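You operate a simulated robot arm through the tools that you are given. There is no shell and no other tool.

The job below is to be done with a simulated robot arm. You get a single attempt, and the scene is never put back.

Task
Zero the width gauge on the grey bar.
Fine: Lay the bar in the gauge, close the slide on it, press the yellow ZERO, draw the slide back and put the bar back where it lay. Set down upright: grey bar.

Only the result counts: the job must be done as asked and must still hold three seconds after the hand-in. Knocking over, shifting, dropping, spilling or breaking anything else fails it.

Robot
A 6-joint arm with a two-finger parallel gripper, fixed in place. Base frame: the origin is at the foot of the arm, x ahead of it, y to its left, z up; the work surface is at about z = 76. Readings come in cm, degrees, newtons and seconds.
With the tool pointing down near the work surface it reaches from about 26 to 68 cm from the base axis. Its first joint turns from -66.0 to 66.0 degrees. Payload 2.9 kg.
The TCP is the grasp point between the finger pads, 3 cm short of the fingertips. In the tool frame z runs along the fingers and y along their closing line. Largest opening 11 cm; finger width 2, thickness 1; the body of the gripper, 4.8 by 11.2 cm, starts 5.5 cm behind the TCP.
Orientation is told as [roll, pitch, yaw] about the base's x, y, z axes, in that order, counted from this pose: with the fingers straight down and closing along the base's y, the tool's x points along the base's -x, its y along +y and its z along -z.

Tools
- The arm moves only by the tool step_arm. Its argument "deltas" is text: rows parted by semicolons, each of 7 numbers parted by spaces: the shift along the tool's x, y, z in cm, then the turn, a rotation vector about the tool's x, y, z in degrees, then the gripper command, from -1 (shut) to 1 (fully open), values between in proportion. In form: dx dy dz ax ay az gripper; .... A call has 1 to 20 rows; each row shifts and turns the commanded pose from where the row before left it, along the tool's axes as they then stand. Each row takes 0.2 s and may step no farther than 5 cm and 8.6 degrees from the row before; otherwise, or with a gripper value out of range, the whole call is refused. A pose out of reach is approached as far as the arm can. The call stops where the force on the tool passes 40 N (or 10 N more than at its start, if that is more) or the arm is blocked; 0.2 s more then pass. The fingers move at their own pace (about 10.8 cm/s each) and stop on an object; they squeeze with about 39 N. The grip force told is the motor's: it shows also when the fingers shut on nothing. Time passes only in rows, and 0.2 s behind the last, so rows that do not move let the fingers close. It gives the time, the measured TCP pose, the force on the tool (base axes), the opening and the grip force at its end, in the units of the frame above (readings bear some noise), with the torque about the TCP (base axes, N m) and any sound that the robot's microphone picked up.
- Cameras (640 x 400 px; columns grow to the right, rows downward): "scene" is fixed at [7.66, 42.55, 139.62]; the picture's right is [-0.80, -0.60, 0.00], its down [-0.28, 0.37, -0.88] and it looks along [0.53, -0.71, -0.47] (base axes); focal length 332 px, centre (320, 200). "wrist" rides on the gripper at [7.2, 1.7, -10.3] in the tool frame; the picture's right is [-0.23, 0.97, 0.00], its down [-0.76, -0.18, -0.62] and it looks along [-0.61, -0.14, 0.78] (tool axes); focal length 222 px, centre (320, 200). There is no depth. A picture from a camera that has moved, and an enlarged one, comes with that camera's place and axes in the base frame and with its lens.
- camera(camera): a new picture of that camera. No time passes.
- enlarge(camera, box): a new picture of the part [left, top, right, bottom] of that camera's present view, enlarged. No time passes.
- hand_in(): hands the job in; it is judged then, once.

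Places have to be worked out from the pictures, the camera data and where the tool is seen. Open the gripper and draw the arm clear of the work before you hand the job in, unless the task says otherwise.

The tools are called as name(argument=value, ...) on one line, values as JSON. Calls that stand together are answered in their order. step_arm: Moves the arm, as the interface text tells. Its arguments: {"type":"object","properties":{"deltas":{"type":"string"}},"required":["deltas"]} The other tools are called the same way: camera (camera) takes a picture; enlarge (camera, box) takes an enlarged picture of a part of a camera's view; hand_in () hands the job in.

At the start:

```text
clock: 0.0
eef_pos: [44.08, -4.37, 105.84]
tcp_rot: [0.0, 0.0, 0.0]
contact_force: [-0.2, -0.6, -0.1]
ft_torque: [-0.03, -0.02, -0.01]
finger_gap: 11.01
grip_force: 0.0
```

scene: 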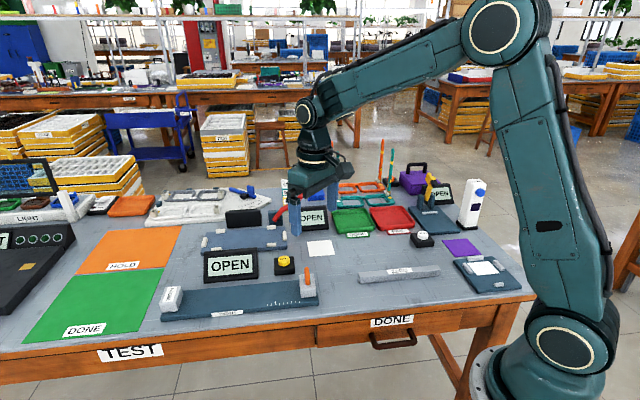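
wrist: 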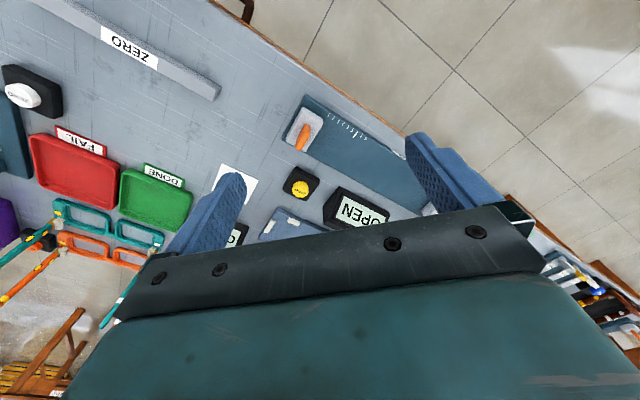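

The first pictures show a grey bar labelled ZERO, a width gauge with a slide and orange knob, and a yellow button near it. I'll enlarge those regions to read them better.

enlarge(camera="scene", box=[150, 230, 350, 355])

enlarge(camera="scene", box=[340, 200, 540, 325])

enlarge(camera="wrist", box=[240, 80, 480, 230])

enlarge(camera="wrist", box=[0, 0, 240, 150])

```text
3.20 times, centred on (250, 292) of scene
camera zoom: at [7.66, 42.55, 139.62], right [-0.8, -0.6, 0.0], down [-0.28, 0.37, -0.88], along [0.53, -0.71, -0.47], focal length 1062 px, centre (544, -96)
```

zoom: 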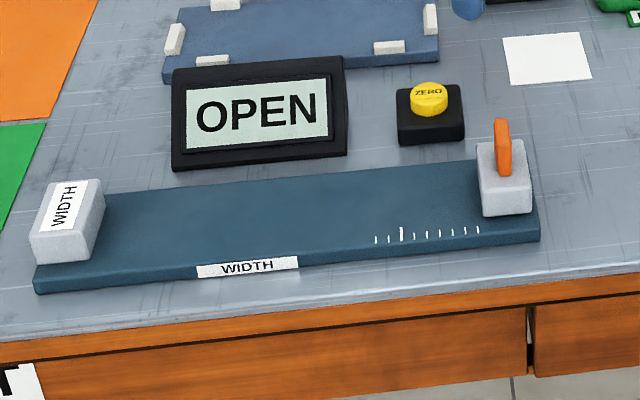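

```text
3.20 times, centred on (440, 262) of scene
camera zoom: at [7.66, 42.55, 139.62], right [-0.8, -0.6, 0.0], down [-0.28, 0.37, -0.88], along [0.53, -0.71, -0.47], focal length 1062 px, centre (-64, 0)
```

zoom: 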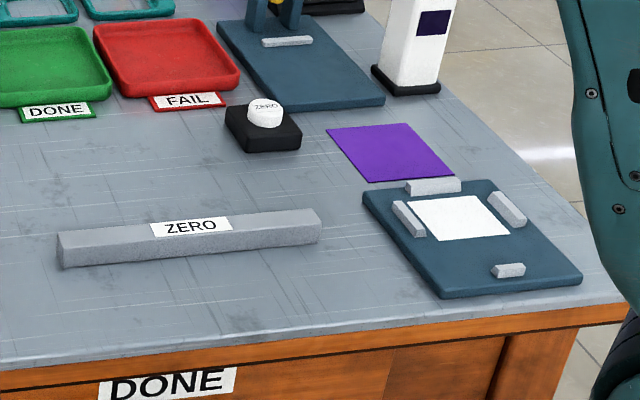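

```text
2.67 times, centred on (360, 155) of wrist
camera zoom: at [36.98, -2.51, 116.19], right [0.23, 0.97, 0.0], down [0.76, -0.18, 0.62], along [0.61, -0.14, -0.78], focal length 592 px, centre (213, 320)
```

zoom: 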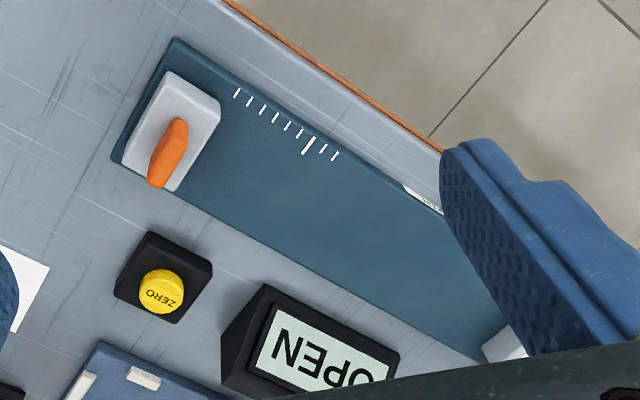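

```text
2.67 times, centred on (120, 75) of wrist
camera zoom: at [36.98, -2.51, 116.19], right [0.23, 0.97, 0.0], down [0.76, -0.18, 0.62], along [0.61, -0.14, -0.78], focal length 592 px, centre (853, 533)
```

zoom: 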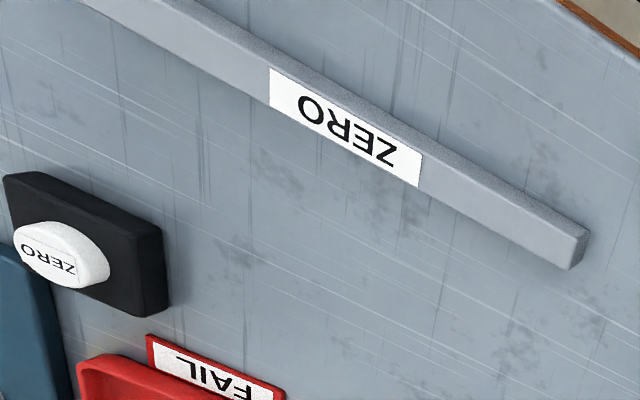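

The bar appears to lie along a 45° line from about (41,-20) to (24,-37), so roughly 23.6 cm long. That matches the distance from the fixed jaw to the long tick on the gauge. I'll move above the bar with yaw +45 and check with the wrist camera.

step_arm(deltas="1.9 -4.0 1.5 0 0 0 1; 1.9 -4.0 1.5 0 0 0 1; 1.9 -4.0 1.5 0 0 0 1; 1.9 -4.0 1.5 0 0 0 1; 1.9 -4.0 1.5 0 0 0 1; 1.9 -4.0 1.5 0 0 0 1; 0 0 0 0 0 -7.5 1; 0 0 0 0 0 -7.5 1; 0 0 0 0 0 -7.5 1; 0 0 0 0 0 -7.5 1; 0 0 0 0 0 -7.5 1; 0 0 0 0 0 -7.5 1; 0 0 0 0 0 0 1")

```text
clock: 2.8
eef_pos: [32.66, -28.27, 96.82]
tcp_rot: [0.1, -0.1, 45.0]
contact_force: [0.4, -0.5, -0.4]
ft_torque: [-0.01, -0.02, 0.0]
finger_gap: 10.99
grip_force: 0.1
```

The TCP is now over the estimated middle of the bar with yaw 45. I'll take pictures from both cameras.

camera(camera="wrist")

camera(camera="scene")

```text
taken
camera wrist: at [26.5, -32.12, 107.19], right [-0.53, 0.85, 0.0], down [0.66, 0.41, 0.62], along [0.53, 0.33, -0.78], focal length 222 px, centre (320, 200)
```

wrist: 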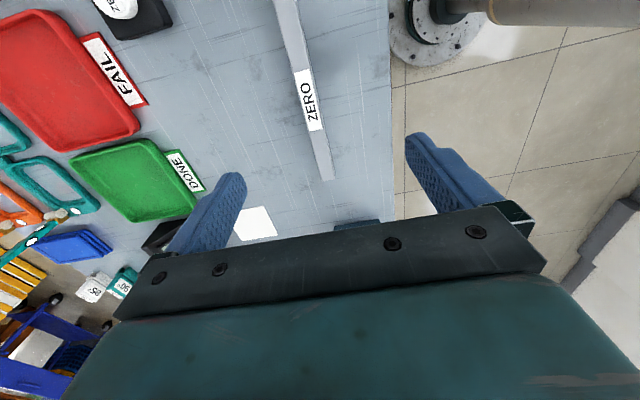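

```text
taken
```

scene: 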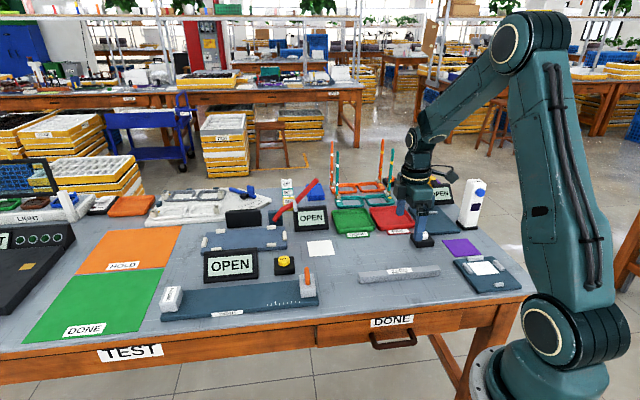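

The bar is visible between the fingers in the wrist view. I'll enlarge that area to fix its ends and heading.

enlarge(camera="wrist", box=[200, 0, 420, 138])

enlarge(camera="wrist", box=[260, 90, 400, 200])

enlarge(camera="scene", box=[340, 240, 460, 300])

```text
2.90 times, centred on (310, 69) of wrist
camera zoom: at [26.5, -32.12, 107.19], right [-0.53, 0.85, 0.0], down [0.66, 0.41, 0.62], along [0.53, 0.33, -0.78], focal length 644 px, centre (349, 580)
```

zoom: 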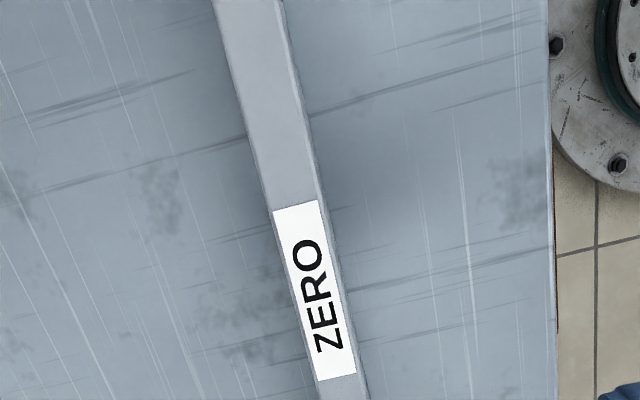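

```text
3.64 times, centred on (330, 145) of wrist
camera zoom: at [26.5, -32.12, 107.19], right [-0.53, 0.85, 0.0], down [0.66, 0.41, 0.62], along [0.53, 0.33, -0.78], focal length 808 px, centre (284, 400)
```

zoom: 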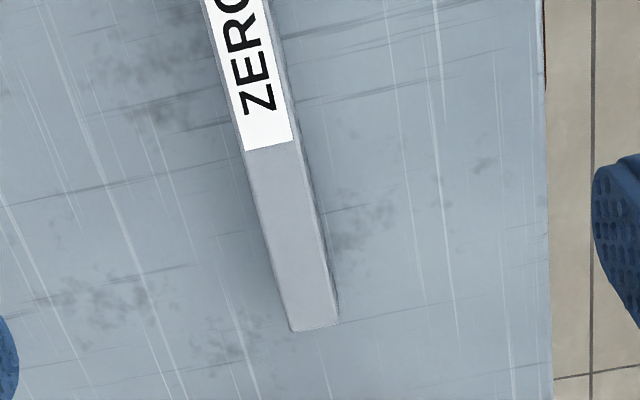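

```text
5.33 times, centred on (400, 270) of scene
camera zoom: at [7.66, 42.55, 139.62], right [-0.8, -0.6, 0.0], down [-0.28, 0.37, -0.88], along [0.53, -0.71, -0.47], focal length 1770 px, centre (-107, -173)
```

zoom: 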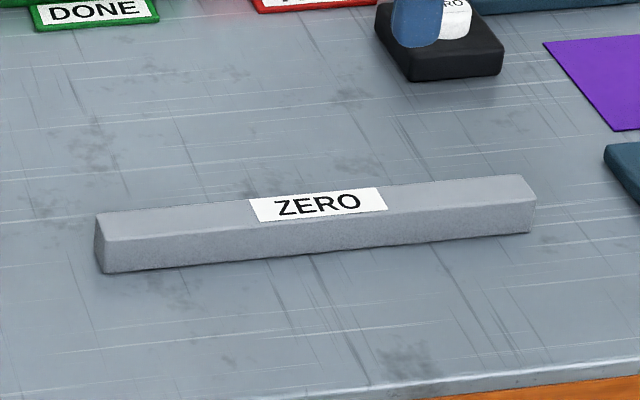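

The bar's centre line fits x−y ≈ 63.1 at about 45°, its section is about 2×2 cm and its centre is near (33.8,−29.2). I'll shift −1.5 cm along tool y, go down to z ≈ 84 and check again.

step_arm(deltas="0 -1.5 0 0 0 0 1; 0 0 4.2 0 0 0 1; 0 0 4.2 0 0 0 1; 0 0 4.2 0 0 0 1; 0 0 0 0 0 0 1")

camera(camera="wrist")

camera(camera="scene")

```text
clock: 4.0
eef_pos: [33.79, -29.41, 84.21]
tcp_rot: [-0.1, 0.0, 45.0]
contact_force: [-0.1, -0.3, 0.6]
ft_torque: [0.01, -0.01, -0.02]
finger_gap: 10.99
grip_force: 0.1
```

```text
taken
camera wrist: at [27.6, -33.12, 94.63], right [-0.53, 0.85, 0.0], down [0.66, 0.41, 0.62], along [0.53, 0.33, -0.78], focal length 222 px, centre (320, 200)
```

wrist: 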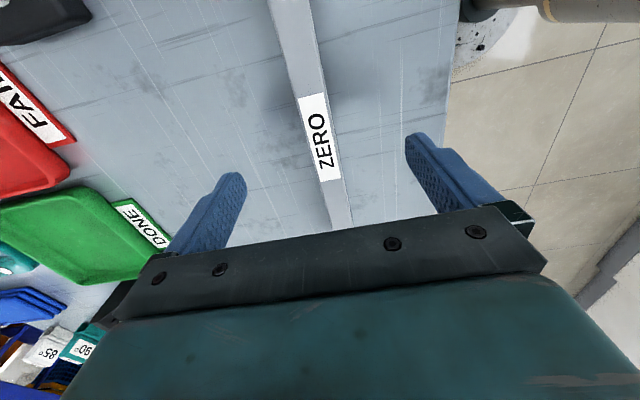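

```text
taken
```

scene: 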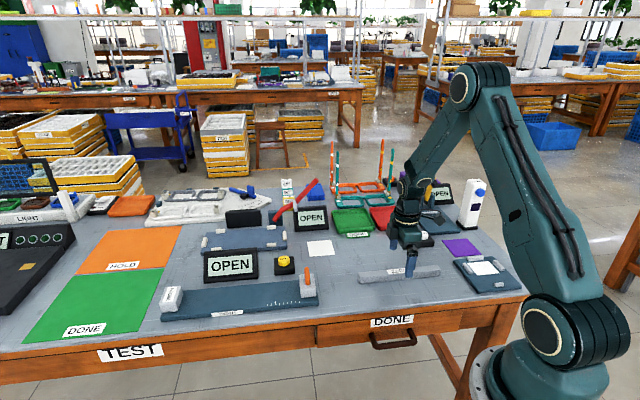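

I'll enlarge the wrist view to check that the bar is centred under the TCP, which projects to about pixel (320,142) at bar-top height.

enlarge(camera="wrist", box=[240, 80, 400, 240])

enlarge(camera="wrist", box=[240, 0, 400, 100])

enlarge(camera="scene", box=[340, 200, 460, 300])

```text
2.50 times, centred on (320, 160) of wrist
camera zoom: at [27.6, -33.12, 94.63], right [-0.53, 0.85, 0.0], down [0.66, 0.41, 0.62], along [0.53, 0.33, -0.78], focal length 555 px, centre (320, 300)
```

zoom: 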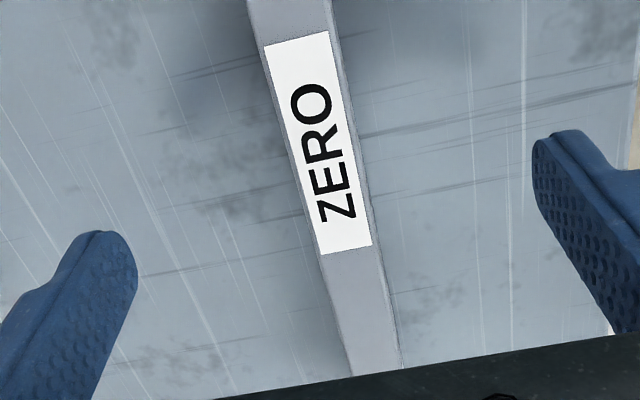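

```text
4.00 times, centred on (320, 50) of wrist
camera zoom: at [27.6, -33.12, 94.63], right [-0.53, 0.85, 0.0], down [0.66, 0.41, 0.62], along [0.53, 0.33, -0.78], focal length 888 px, centre (320, 800)
```

zoom: 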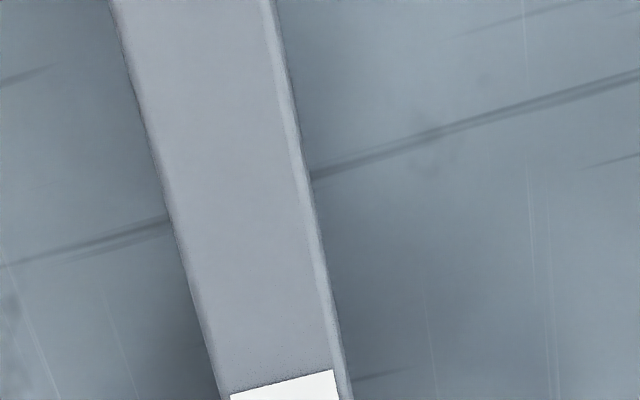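

```text
4.00 times, centred on (400, 250) of scene
camera zoom: at [7.66, 42.55, 139.62], right [-0.8, -0.6, 0.0], down [-0.28, 0.37, -0.88], along [0.53, -0.71, -0.47], focal length 1328 px, centre (0, 0)
```

zoom: 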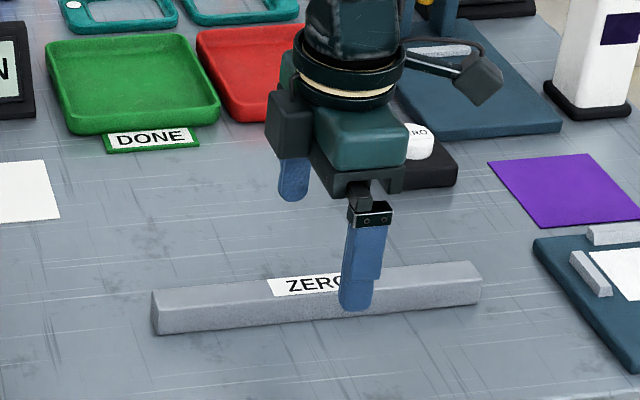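

The bar is centred laterally and the TCP is almost over the label's middle. I'll descend 4.7 cm to z ≈ 79.5, putting the tips near 76.5, then close.

step_arm(deltas="0 0 1.5 0 0 0 0.3; 0 0 1.5 0 0 0 0.1; 0 0 1.2 0 0 0 0.1; 0 0 0.5 0 0 0 0.1; 0 0 0 0 0 0 0.1")

enlarge(camera="scene", box=[340, 200, 460, 300])

camera(camera="wrist")

```text
clock: 5.2
eef_pos: [33.65, -29.36, 79.49]
tcp_rot: [0.1, 0.0, 45.0]
contact_force: [0.5, -0.6, -1.0]
ft_torque: [-0.01, -0.01, -0.01]
finger_gap: 6.04
grip_force: 0.0
```

```text
4.00 times, centred on (400, 250) of scene
camera zoom: at [7.66, 42.55, 139.62], right [-0.8, -0.6, 0.0], down [-0.28, 0.37, -0.88], along [0.53, -0.71, -0.47], focal length 1328 px, centre (0, 0)
```

zoom: 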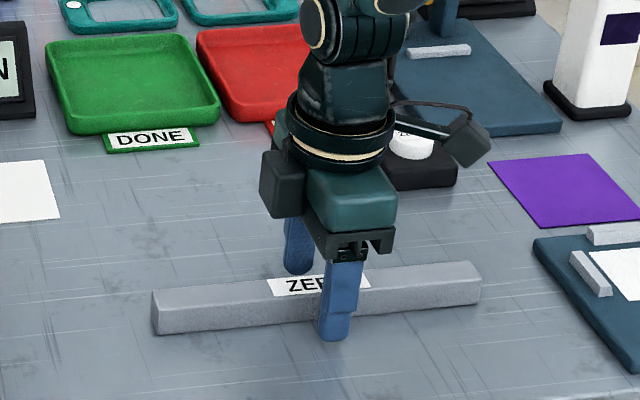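

```text
taken
camera wrist: at [27.57, -33.13, 89.88], right [-0.53, 0.85, 0.0], down [0.66, 0.41, 0.62], along [0.53, 0.33, -0.78], focal length 222 px, centre (320, 200)
```

wrist: 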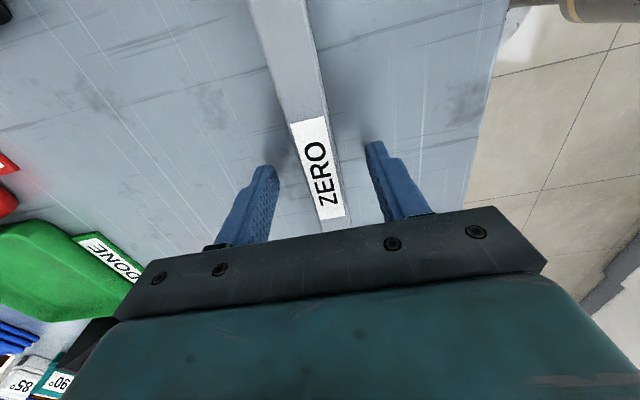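

The fingers straddle the bar without touching it. I'll enlarge to compare the gaps on the two sides before closing.

enlarge(camera="wrist", box=[220, 100, 420, 240])

```text
2.86 times, centred on (320, 170) of wrist
camera zoom: at [27.57, -33.13, 89.88], right [-0.53, 0.85, 0.0], down [0.66, 0.41, 0.62], along [0.53, 0.33, -0.78], focal length 635 px, centre (320, 286)
```

zoom: 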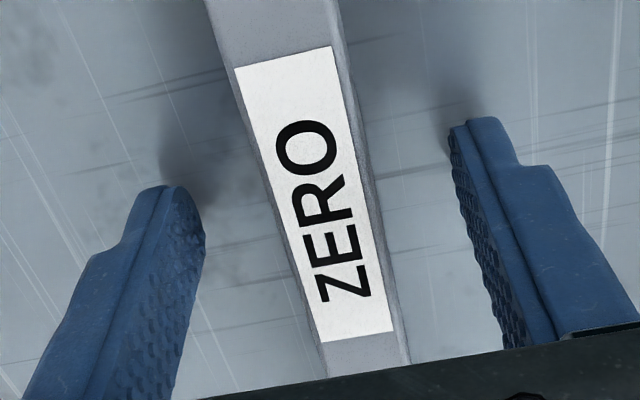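

The bar is centred to within about 1 mm, so I'll close the gripper on it.

step_arm(deltas="0 0 0 0 0 0 -1; 0 0 0 0 0 0 -1; 0 0 0 0 0 0 -1")

enlarge(camera="scene", box=[340, 200, 460, 300])

enlarge(camera="wrist", box=[220, 0, 420, 240])

```text
clock: 6.0
eef_pos: [33.8, -29.35, 79.52]
tcp_rot: [0.0, 0.0, 45.0]
contact_force: [-0.6, 0.5, 0.3]
ft_torque: [0.02, 0.04, -0.02]
finger_gap: 2.14
grip_force: 39.1
```

```text
4.00 times, centred on (400, 250) of scene
camera zoom: at [7.66, 42.55, 139.62], right [-0.8, -0.6, 0.0], down [-0.28, 0.37, -0.88], along [0.53, -0.71, -0.47], focal length 1328 px, centre (0, 0)
```

zoom: 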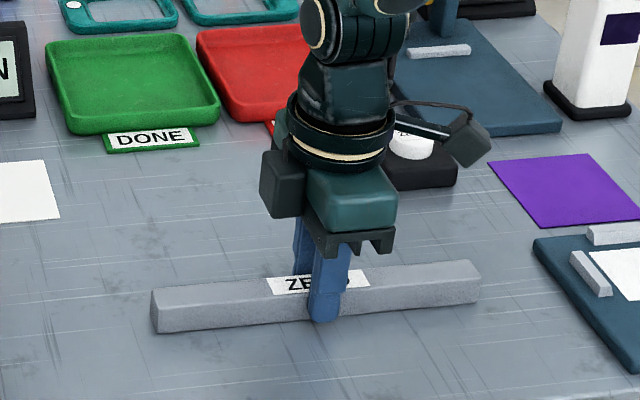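

```text
1.67 times, centred on (320, 120) of wrist
camera zoom: at [27.57, -33.13, 89.88], right [-0.53, 0.85, 0.0], down [0.66, 0.41, 0.62], along [0.53, 0.33, -0.78], focal length 370 px, centre (320, 333)
```

zoom: 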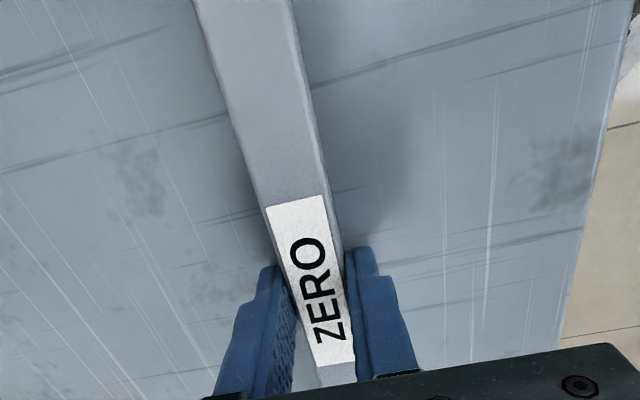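

The bar is gripped at a gap of 2.14 cm with the TCP at about (33.74,−29.40,79.52), which I note as the return pose. I'll lift it and move toward the gauge at a safe height to survey the gauge.

step_arm(deltas="0 0 -1 0 0 0 -1; 0 0 -2.5 0 0 0 -1; 0 0 -4.2 0 0 0 -1; 0 0 -4.2 0 0 0 -1; 0 0 -4.2 0 0 0 -1; 0 0 -4.2 0 0 0 -1; 0 0 -4.2 0 0 0 -1; -3 -0.2 0 0 0 0 -1; -4 -0.3 0 0 0 0 -1; -4 -0.3 0 0 0 0 -1; -4 -0.3 0 0 0 0 -1; -4 -0.3 0 0 0 0 -1; -2.7 0 0 0 0 0 -1; 0 0 0 0 0 0 -1")

camera(camera="wrist")

camera(camera="scene")

```text
clock: 9.0
eef_pos: [50.03, -15.09, 103.99]
tcp_rot: [0.0, 0.0, 44.9]
contact_force: [-0.6, -0.4, -2.5]
ft_torque: [0.02, -0.02, -0.01]
finger_gap: 2.12
grip_force: 39.3
```

```text
taken
camera wrist: at [43.87, -18.83, 114.35], right [-0.53, 0.85, 0.0], down [0.66, 0.41, 0.62], along [0.53, 0.33, -0.78], focal length 222 px, centre (320, 200)
```

wrist: 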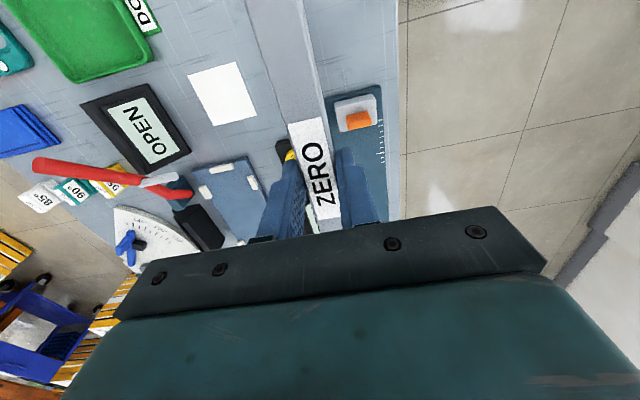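

```text
taken
```

scene: 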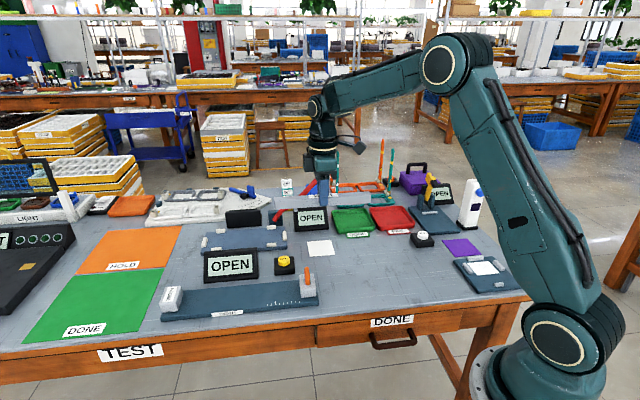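

The slide, its orange fin and the ticks show to the right of the held bar. I'll enlarge to measure their places.

enlarge(camera="wrist", box=[310, 70, 410, 220])

enlarge(camera="scene", box=[150, 240, 250, 330])

enlarge(camera="scene", box=[240, 240, 340, 330])

```text
2.67 times, centred on (360, 145) of wrist
camera zoom: at [43.87, -18.83, 114.35], right [-0.53, 0.85, 0.0], down [0.66, 0.41, 0.62], along [0.53, 0.33, -0.78], focal length 592 px, centre (213, 347)
```

zoom: 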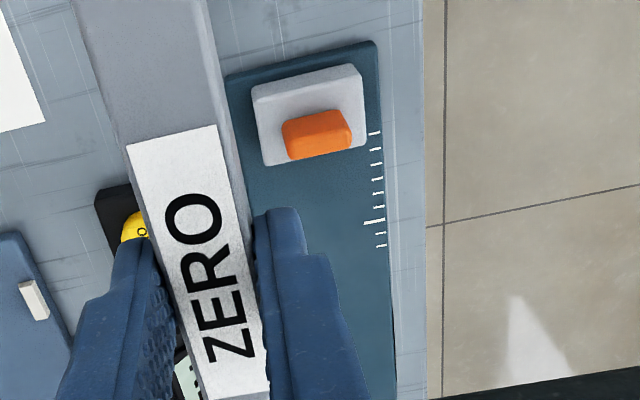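

```text
4.44 times, centred on (200, 285) of scene
camera zoom: at [7.67, 42.55, 139.62], right [-0.8, -0.6, 0.0], down [-0.28, 0.37, -0.88], along [0.53, -0.71, -0.47], focal length 1475 px, centre (853, -178)
```

zoom: 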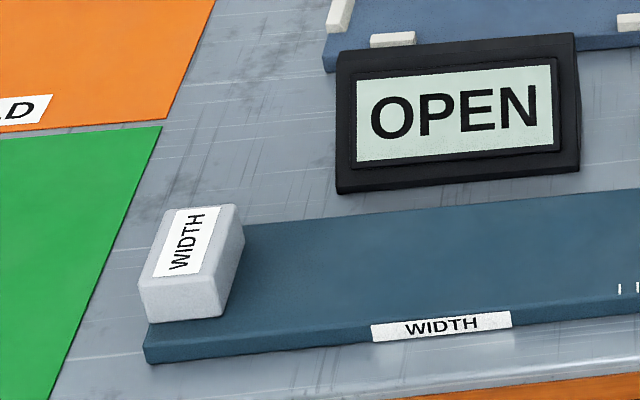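

```text
4.44 times, centred on (290, 285) of scene
camera zoom: at [7.67, 42.55, 139.62], right [-0.8, -0.6, 0.0], down [-0.28, 0.37, -0.88], along [0.53, -0.71, -0.47], focal length 1475 px, centre (453, -178)
```

zoom: 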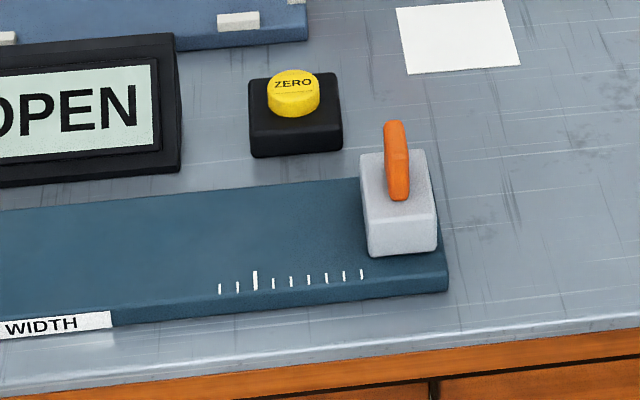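

The two cameras agree on the gauge:
- Its axis is at 45°, with the centre line at v=(x−y)/√2 ≈ 41.4.
- The jaw's inner face is at u=(x+y)/√2 ≈ 61.5.
- The slide's inner face is at u ≈ 31.2.
- The plate top is at z ≈ 77.5.

I'll carry the bar to about u=48.6, v=41.35, still high.

step_arm(deltas="0 0 4.5 0 0 0 -1; 0 0 4.5 0 0 0 -1; -4.6 0.94 0 0 0 0 -1; -4.8 0.94 0 0 0 0 -1; -4.8 0.94 0 0 0 0 -1; -4.8 0.94 0 0 0 0 -1; -4.8 0.94 0 0 0 0 -1; 0 0 0 0 0 0 -1; 0 0 0 0 0 0 -1")

camera(camera="scene")

camera(camera="wrist")

```text
clock: 11.0
eef_pos: [63.58, 5.16, 94.91]
tcp_rot: [-0.1, 0.0, 45.0]
contact_force: [-0.4, -0.5, -3.9]
ft_torque: [0.01, -0.01, 0.01]
finger_gap: 2.14
grip_force: 38.9
```

```text
taken
```

scene: 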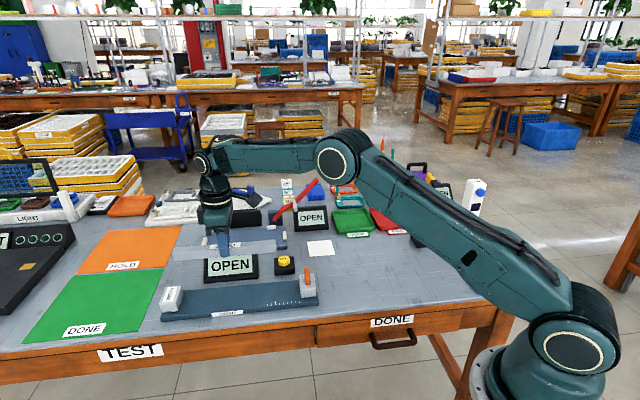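

```text
taken
camera wrist: at [57.39, 1.35, 105.31], right [-0.53, 0.85, 0.0], down [0.66, 0.41, 0.62], along [0.53, 0.33, -0.78], focal length 222 px, centre (320, 200)
```

wrist: 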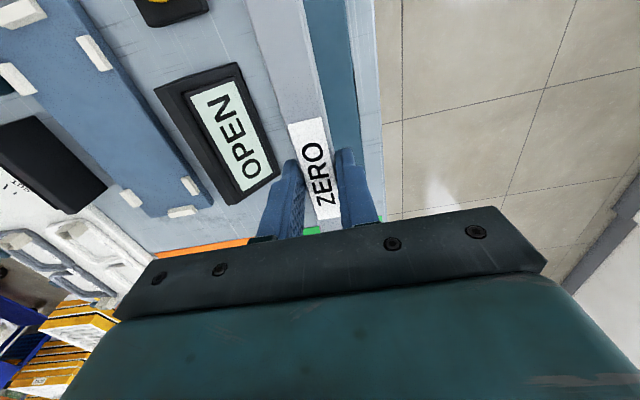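

The position is u=48.6, v=41.3. I'll go down to about z=84.5 and check the clearance to the jaw and display.

step_arm(deltas="0 0 4 0 0 0 -1; 0 0 4 0 0 0 -1; 0 0 2.4 0 0 0 -1; 0 0 0 0 0 0 -1")

enlarge(camera="scene", box=[150, 200, 340, 330])

camera(camera="wrist")

```text
clock: 12.0
eef_pos: [63.53, 5.18, 84.5]
tcp_rot: [0.0, 0.0, 44.9]
contact_force: [-0.5, -0.7, -3.1]
ft_torque: [0.0, -0.01, 0.04]
finger_gap: 2.15
grip_force: 39.1
```

```text
3.08 times, centred on (245, 265) of scene
camera zoom: at [7.67, 42.55, 139.62], right [-0.8, -0.6, 0.0], down [-0.28, 0.37, -0.88], along [0.53, -0.71, -0.47], focal length 1021 px, centre (551, 0)
```

zoom: 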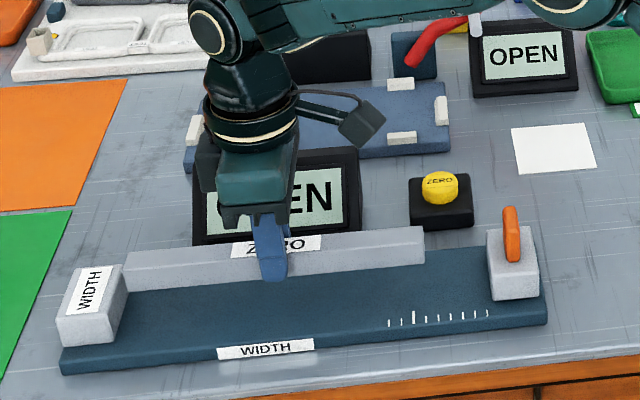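

```text
taken
camera wrist: at [57.37, 1.36, 94.92], right [-0.53, 0.85, 0.0], down [0.66, 0.41, 0.62], along [0.53, 0.33, -0.78], focal length 222 px, centre (320, 200)
```

wrist: 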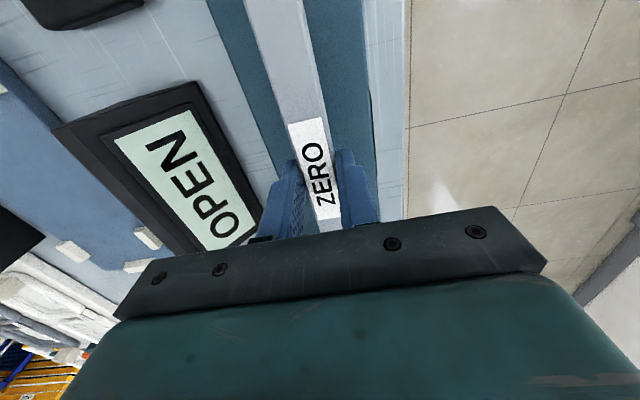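

The bar's +u end is at u≈60.5, about 1 cm short of the jaw, and it is aligned. I'll move 0.5 cm further along and lower it to just above the plate.

step_arm(deltas="-0.5 0 0 0 0 0 -1; 0 0 1.5 0 0 0 -1; 0 0 1.2 0 0 0 -1; 0 0 0.3 0 0 0 -1; 0 0 0 0 0 0 -1")

enlarge(camera="scene", box=[150, 230, 340, 330])

```text
clock: 13.2
eef_pos: [63.88, 5.51, 81.58]
tcp_rot: [0.0, 0.0, 45.1]
contact_force: [-0.3, 0.1, -2.6]
ft_torque: [0.0, 0.02, 0.01]
finger_gap: 2.15
grip_force: 38.8
```

```text
3.37 times, centred on (245, 280) of scene
camera zoom: at [7.67, 42.55, 139.62], right [-0.8, -0.6, 0.0], down [-0.28, 0.37, -0.88], along [0.53, -0.71, -0.47], focal length 1118 px, centre (573, -70)
```

zoom: 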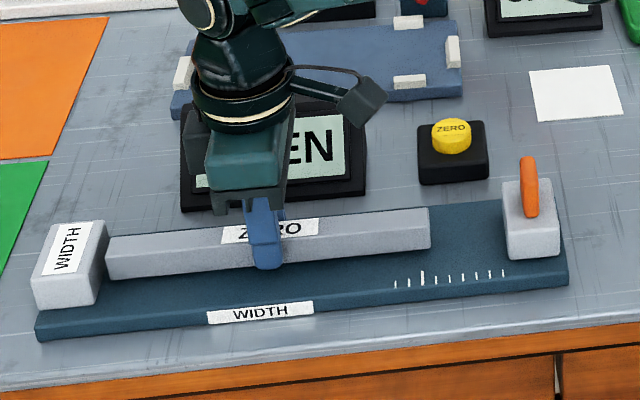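

The bar is hovering above the plate beside the jaw. I'll lower in small steps and watch the vertical force.

step_arm(deltas="0 0 0.15 0 0 0 -1; 0 0 0.15 0 0 0 -1; 0 0 0 0 0 0 -1")

```text
clock: 14.0
eef_pos: [63.97, 5.56, 81.32]
tcp_rot: [0.0, 0.0, 45.0]
contact_force: [0.2, -0.3, -2.5]
ft_torque: [-0.05, -0.02, 0.0]
finger_gap: 2.17
grip_force: 38.8
```

There's no contact yet, as the force is still only the bar's weight. I'll continue down in small steps.

step_arm(deltas="0 0 0.12 0 0 0 -1; 0 0 0.12 0 0 0 -1; 0 0 0 0 0 0 -1")

```text
clock: 14.8
eef_pos: [63.9, 5.42, 81.09]
tcp_rot: [0.0, 0.0, 45.0]
contact_force: [-1.1, 0.8, 2.6]
ft_torque: [-0.21, 0.32, -0.04]
finger_gap: 2.16
grip_force: 38.9
```

The bar has reached the plate, with the vertical force now +2.6 N. I'll open the gripper a little to release it.

step_arm(deltas="0 0 0 0 0 0 -0.4; 0 0 0 0 0 0 -0.2; 0 0 0 0 0 0 -0.2")

enlarge(camera="scene", box=[150, 230, 340, 330])

enlarge(camera="wrist", box=[220, 0, 420, 240])

```text
clock: 15.6
eef_pos: [64.0, 5.38, 81.05]
tcp_rot: [0.0, -0.1, 45.1]
contact_force: [-1.1, 0.3, -0.1]
ft_torque: [0.0, 0.01, 0.0]
finger_gap: 4.42
grip_force: 0.1
```

```text
3.37 times, centred on (245, 280) of scene
camera zoom: at [7.66, 42.55, 139.62], right [-0.8, -0.6, 0.0], down [-0.28, 0.37, -0.88], along [0.53, -0.71, -0.47], focal length 1118 px, centre (573, -70)
```

zoom: 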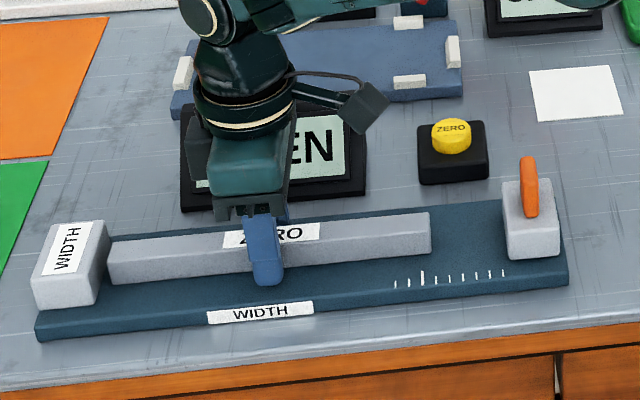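

```text
1.67 times, centred on (320, 120) of wrist
camera zoom: at [57.73, 1.64, 91.44], right [-0.53, 0.85, 0.0], down [0.66, 0.41, 0.62], along [0.53, 0.33, -0.78], focal length 370 px, centre (320, 333)
```

zoom: 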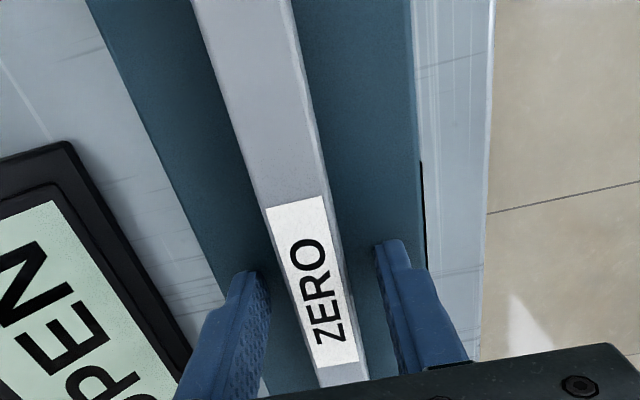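

The bar lies flat in the gauge and aligned. I'll raise the gripper and move over the slide's orange fin, near u≈29.3, v≈41.35.

step_arm(deltas="0 0 -2 0 0 0 -0.2; 0 0 -4 0 0 0 -0.2; 0 0 -4 0 0 0 -0.2; 0 0 -4 0 0 0 -0.2; 4.5 0 0 0 0 0 0; 4.5 0 0 0 0 0 0; 4.5 0 0 0 0 0 0; 4.5 0 0 0 0 0 0; 1.8 0 0 0 0 0 0; 0 0 0 0 0 0 0")

camera(camera="wrist")

enlarge(camera="scene", box=[150, 200, 340, 330])

```text
clock: 17.8
eef_pos: [49.97, -8.59, 94.89]
tcp_rot: [0.0, -0.1, 45.1]
contact_force: [0.2, -0.3, 0.2]
ft_torque: [-0.01, 0.0, -0.03]
finger_gap: 5.49
grip_force: 0.1
```

```text
taken
camera wrist: at [43.76, -12.37, 105.32], right [-0.53, 0.85, 0.0], down [0.66, 0.41, 0.62], along [0.53, 0.33, -0.78], focal length 222 px, centre (320, 200)
```

wrist: 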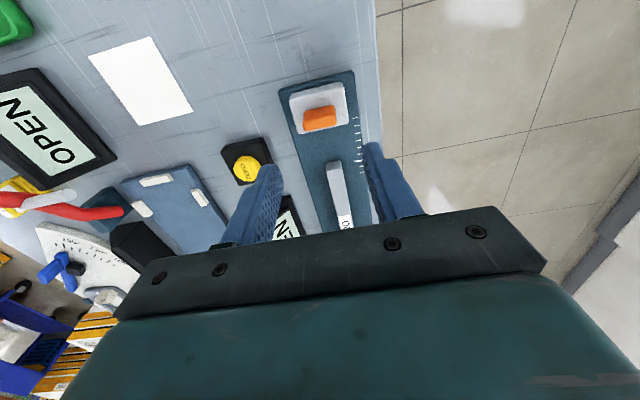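

```text
3.08 times, centred on (245, 265) of scene
camera zoom: at [7.66, 42.55, 139.62], right [-0.8, -0.6, 0.0], down [-0.28, 0.37, -0.88], along [0.53, -0.71, -0.47], focal length 1021 px, centre (551, 0)
```

zoom: 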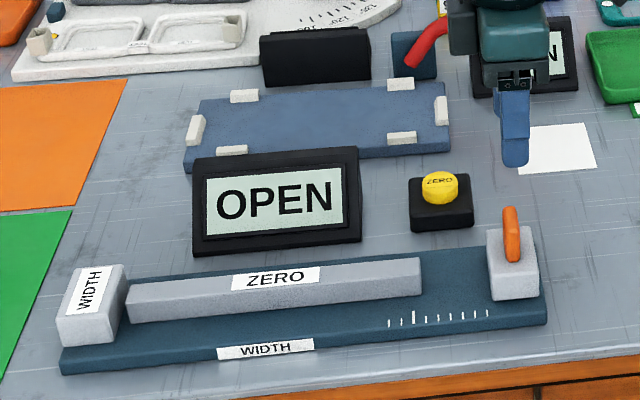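

I'll enlarge the wrist view to localise the fin precisely.

enlarge(camera="wrist", box=[270, 60, 390, 180])

enlarge(camera="scene", box=[280, 250, 340, 310])

```text
3.33 times, centred on (330, 120) of wrist
camera zoom: at [43.76, -12.37, 105.32], right [-0.53, 0.85, 0.0], down [0.66, 0.41, 0.62], along [0.53, 0.33, -0.78], focal length 740 px, centre (287, 467)
```

zoom: 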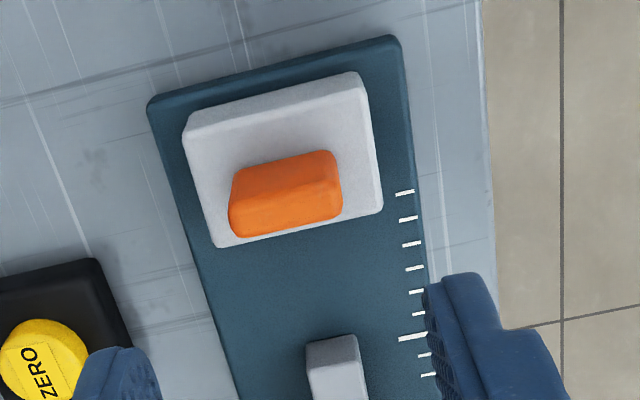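

```text
6.67 times, centred on (310, 280) of scene
camera zoom: at [7.66, 42.55, 139.62], right [-0.8, -0.6, 0.0], down [-0.28, 0.37, -0.88], along [0.53, -0.71, -0.47], focal length 2212 px, centre (387, -333)
```

zoom: 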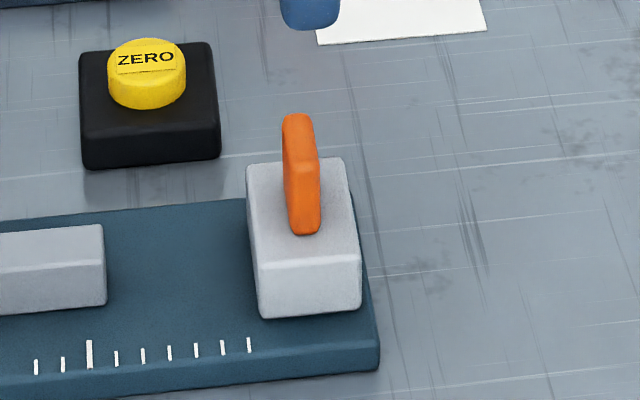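

The fin is at about u=29.5, v=41.4, some 3.1 cm wide across and spanning z≈80.5–83.8. I'll descend to TCP z≈83.9 with the fingers straddling it across v.

step_arm(deltas="-0.2 0 4 0 0 0 0.2; 0 0 4 0 0 0 0.2; 0 0 2 0 0 0 0.2; 0 0 0.7 0 0 0 0.2; 0 0 0 0 0 0 0.2")

enlarge(camera="scene", box=[250, 230, 340, 310])

enlarge(camera="wrist", box=[220, 80, 420, 240])

```text
clock: 19.0
eef_pos: [50.23, -8.42, 84.33]
tcp_rot: [0.0, 0.0, 44.9]
contact_force: [-0.2, 0.6, 1.0]
ft_torque: [-0.03, -0.03, 0.04]
finger_gap: 6.62
grip_force: 0.2
```

```text
5.00 times, centred on (295, 270) of scene
camera zoom: at [7.66, 42.55, 139.62], right [-0.8, -0.6, 0.0], down [-0.28, 0.37, -0.88], along [0.53, -0.71, -0.47], focal length 1659 px, centre (445, -150)
```

zoom: 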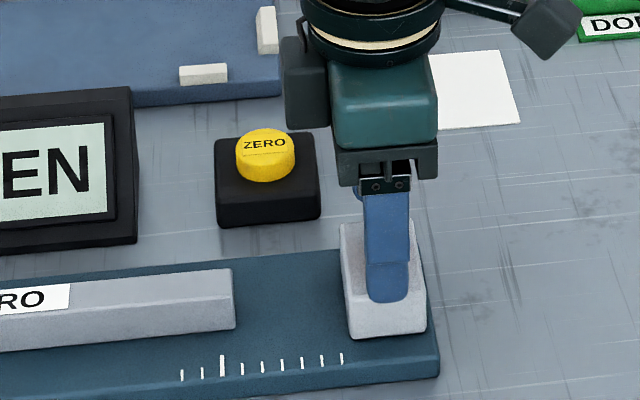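

```text
2.50 times, centred on (320, 160) of wrist
camera zoom: at [43.94, -12.2, 94.71], right [-0.53, 0.85, 0.0], down [0.66, 0.41, 0.62], along [0.53, 0.33, -0.78], focal length 555 px, centre (320, 300)
```

zoom: 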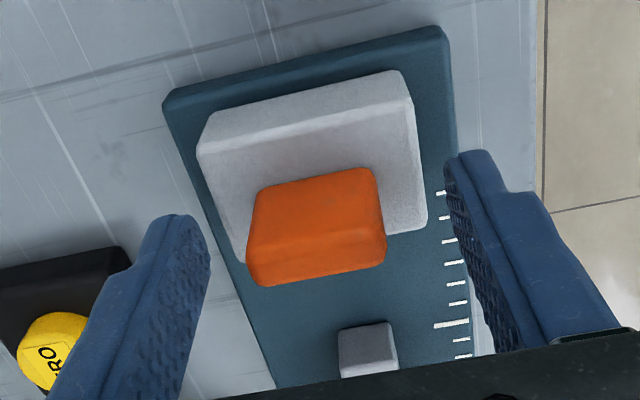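

The fin sits between the fingers. I'll lower 0.2 cm more and close on it.

step_arm(deltas="0 0 0.2 0 0 0 0.2; 0 0 0 0 0 0 -1; 0 0 0 0 0 0 -1; 0 0 0 0 0 0 -1")

enlarge(camera="scene", box=[250, 230, 340, 310])

```text
clock: 20.0
eef_pos: [50.32, -8.52, 84.18]
tcp_rot: [-0.1, -0.1, 44.9]
contact_force: [7.4, -5.1, -3.9]
ft_torque: [0.01, 0.01, 0.04]
finger_gap: 3.36
grip_force: 44.5
```

```text
5.00 times, centred on (295, 270) of scene
camera zoom: at [7.69, 42.54, 139.62], right [-0.8, -0.6, 0.0], down [-0.28, 0.37, -0.88], along [0.53, -0.71, -0.47], focal length 1659 px, centre (445, -150)
```

zoom: 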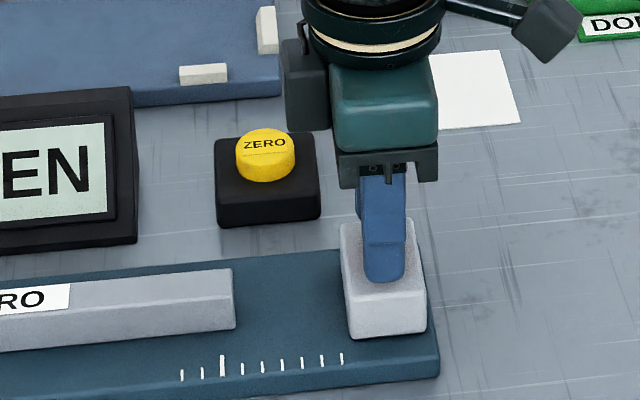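

The fin is gripped at a gap of 3.36 cm, with a small sideways preload of about 9 N toward +v. I'll ease 0.1 cm that way and start drawing the slide toward the bar.

step_arm(deltas="0 -0.1 0 0 0 0 -1; -0.4 0 0 0 0 0 -1; -0.6 0 0 0 0 0 -1; 0 0 0 0 0 0 -1")

enlarge(camera="scene", box=[250, 230, 340, 310])

```text
clock: 21.0
eef_pos: [50.87, -7.7, 84.15]
tcp_rot: [0.1, 0.0, 45.1]
contact_force: [1.9, -1.8, -0.3]
ft_torque: [0.27, -0.33, -0.21]
finger_gap: 3.39
grip_force: 45.1
```

```text
5.00 times, centred on (295, 270) of scene
camera zoom: at [7.67, 42.55, 139.62], right [-0.8, -0.6, 0.0], down [-0.28, 0.37, -0.88], along [0.53, -0.71, -0.47], focal length 1659 px, centre (445, -150)
```

zoom: 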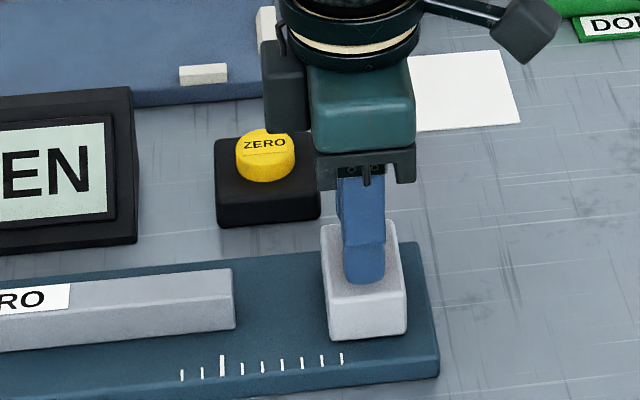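

The slide follows with little force, and the bar is still about 4.8 cm away. I'll move 4.2 cm more in moderate steps.

step_arm(deltas="-0.7 0 0 0 0 0 -1; -0.7 0 0 0 0 0 -1; -0.7 0 0 0 0 0 -1; -0.7 0 0 0 0 0 -1; -0.7 0 0 0 0 0 -1; -0.7 0 0 0 0 0 -1; 0 0 0 0 0 0 -1")

enlarge(camera="scene", box=[150, 220, 340, 330])

```text
clock: 22.6
eef_pos: [53.87, -4.86, 84.18]
tcp_rot: [0.0, 0.0, 45.0]
contact_force: [1.9, -3.1, -1.9]
ft_torque: [-0.11, 0.16, 0.18]
finger_gap: 3.39
grip_force: 45.4
```

```text
3.37 times, centred on (245, 275) of scene
camera zoom: at [7.67, 42.55, 139.62], right [-0.8, -0.6, 0.0], down [-0.28, 0.37, -0.88], along [0.53, -0.71, -0.47], focal length 1118 px, centre (573, -53)
```

zoom: 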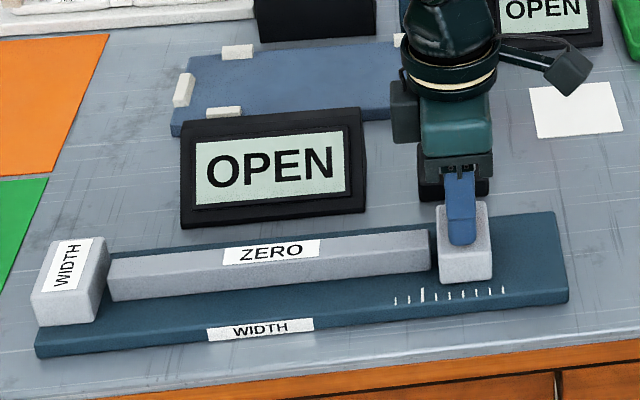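

The slide is within about 0.6 cm of the bar. I'll go on in 0.2 cm steps, watching the force.

step_arm(deltas="-0.2 0 0 0 0 0 -1; -0.2 0 0 0 0 0 -1; -0.2 0 0 0 0 0 -1; 0 0 0 0 0 0 -1")

enlarge(camera="scene", box=[150, 220, 340, 330])

```text
clock: 23.6
eef_pos: [54.38, -4.4, 84.26]
tcp_rot: [-0.1, -0.1, 45.0]
contact_force: [3.9, -6.4, -10.3]
ft_torque: [0.2, -0.51, 0.21]
finger_gap: 3.4
grip_force: 45.4
```

```text
3.37 times, centred on (245, 275) of scene
camera zoom: at [7.69, 42.53, 139.62], right [-0.8, -0.6, 0.0], down [-0.28, 0.37, -0.88], along [0.53, -0.71, -0.47], focal length 1118 px, centre (573, -53)
```

zoom: 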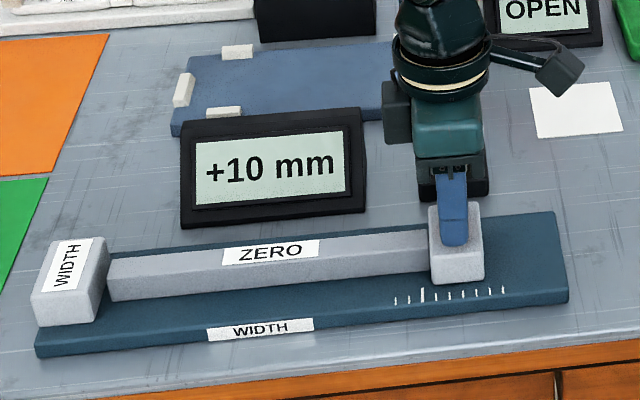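

The display now reads "+10 mm", and the force along the slide is still only about 2 N. I'll keep closing in 0.1 cm steps until the bar is firmly held.

step_arm(deltas="-0.1 0 0 0 0 0 -1; -0.1 0 0 0 0 0 -1; 0 0 0 0 0 0 -1")

enlarge(camera="scene", box=[150, 220, 340, 330])

```text
clock: 24.4
eef_pos: [54.36, -4.32, 84.16]
tcp_rot: [0.0, 0.0, 45.0]
contact_force: [6.2, -8.3, -15.7]
ft_torque: [0.16, -0.38, 0.14]
finger_gap: 3.39
grip_force: 45.4
```

```text
3.37 times, centred on (245, 275) of scene
camera zoom: at [7.7, 42.53, 139.63], right [-0.8, -0.6, 0.0], down [-0.28, 0.37, -0.88], along [0.53, -0.71, -0.47], focal length 1118 px, centre (573, -53)
```

zoom: 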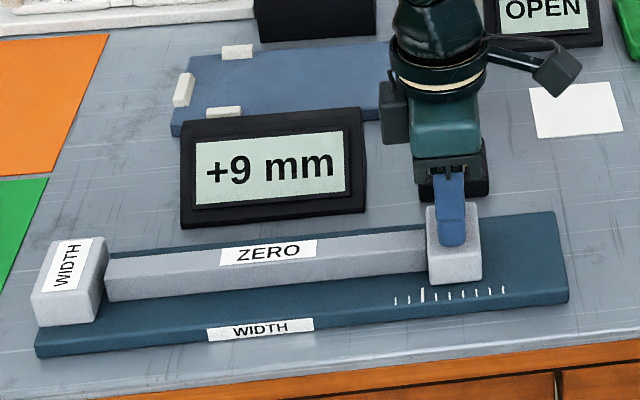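

The reading fell to +9 mm and the bar is sliding toward the jaw, still with little force along the axis. I'll keep closing in small steps.

step_arm(deltas="-0.1 0 0 0 0 0 -1; -0.1 0 0 0 0 0 -1; 0 0 0 0 0 0 -1")

enlarge(camera="scene", box=[150, 220, 340, 330])

```text
clock: 25.2
eef_pos: [54.43, -4.07, 84.05]
tcp_rot: [0.0, 0.1, 44.9]
contact_force: [6.2, -9.2, -18.1]
ft_torque: [-0.15, -0.13, -0.1]
finger_gap: 3.38
grip_force: 45.2
```

```text
3.37 times, centred on (245, 275) of scene
camera zoom: at [7.71, 42.53, 139.62], right [-0.8, -0.6, 0.0], down [-0.28, 0.37, -0.88], along [0.53, -0.71, -0.47], focal length 1118 px, centre (573, -53)
```

zoom: 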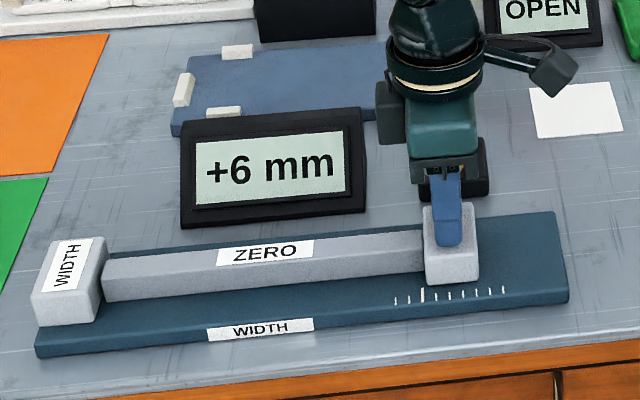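

The reading is now +6 mm. I'll enlarge the jaw end to see whether the bar is touching it yet.

enlarge(camera="scene", box=[155, 280, 205, 320])

enlarge(camera="scene", box=[260, 270, 310, 310])

camera(camera="wrist")

```text
10.00 times, centred on (180, 300) of scene
camera zoom: at [7.71, 42.53, 139.62], right [-0.8, -0.6, 0.0], down [-0.28, 0.37, -0.88], along [0.53, -0.71, -0.47], focal length 3319 px, centre (1720, -800)
```

zoom: 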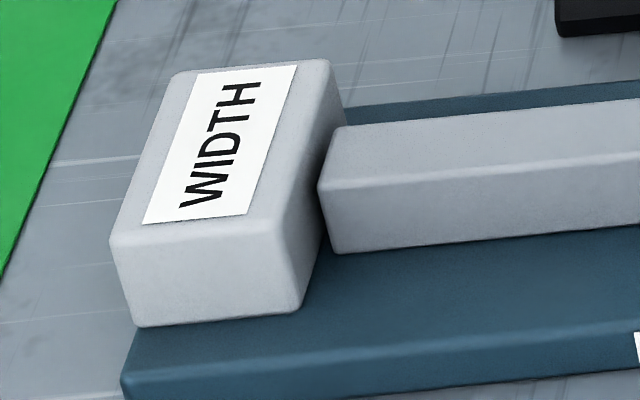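

```text
10.00 times, centred on (285, 290) of scene
camera zoom: at [7.71, 42.53, 139.62], right [-0.8, -0.6, 0.0], down [-0.28, 0.37, -0.88], along [0.53, -0.71, -0.47], focal length 3319 px, centre (670, -700)
```

zoom: 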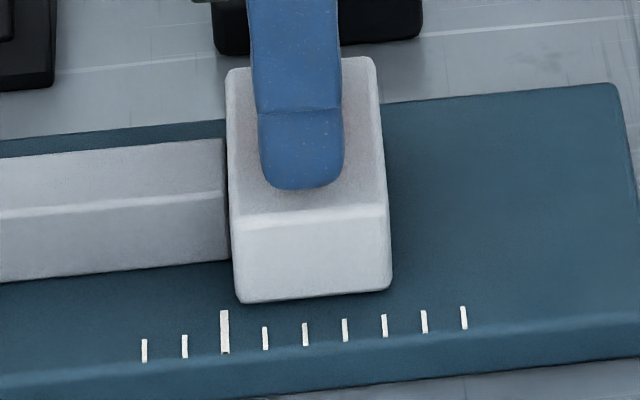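

```text
taken
camera wrist: at [48.37, -7.88, 94.52], right [-0.53, 0.85, 0.0], down [0.67, 0.41, 0.62], along [0.53, 0.33, -0.78], focal length 222 px, centre (320, 200)
```

wrist: 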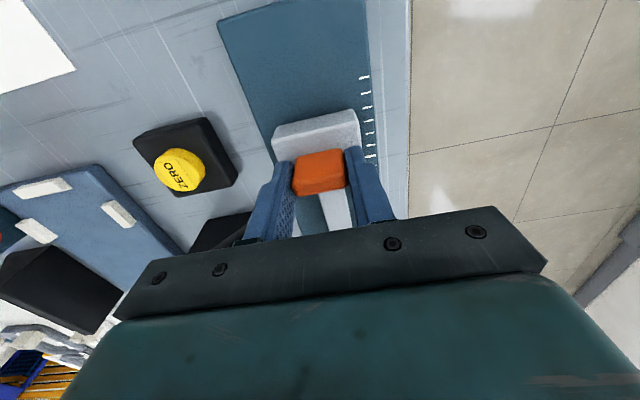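

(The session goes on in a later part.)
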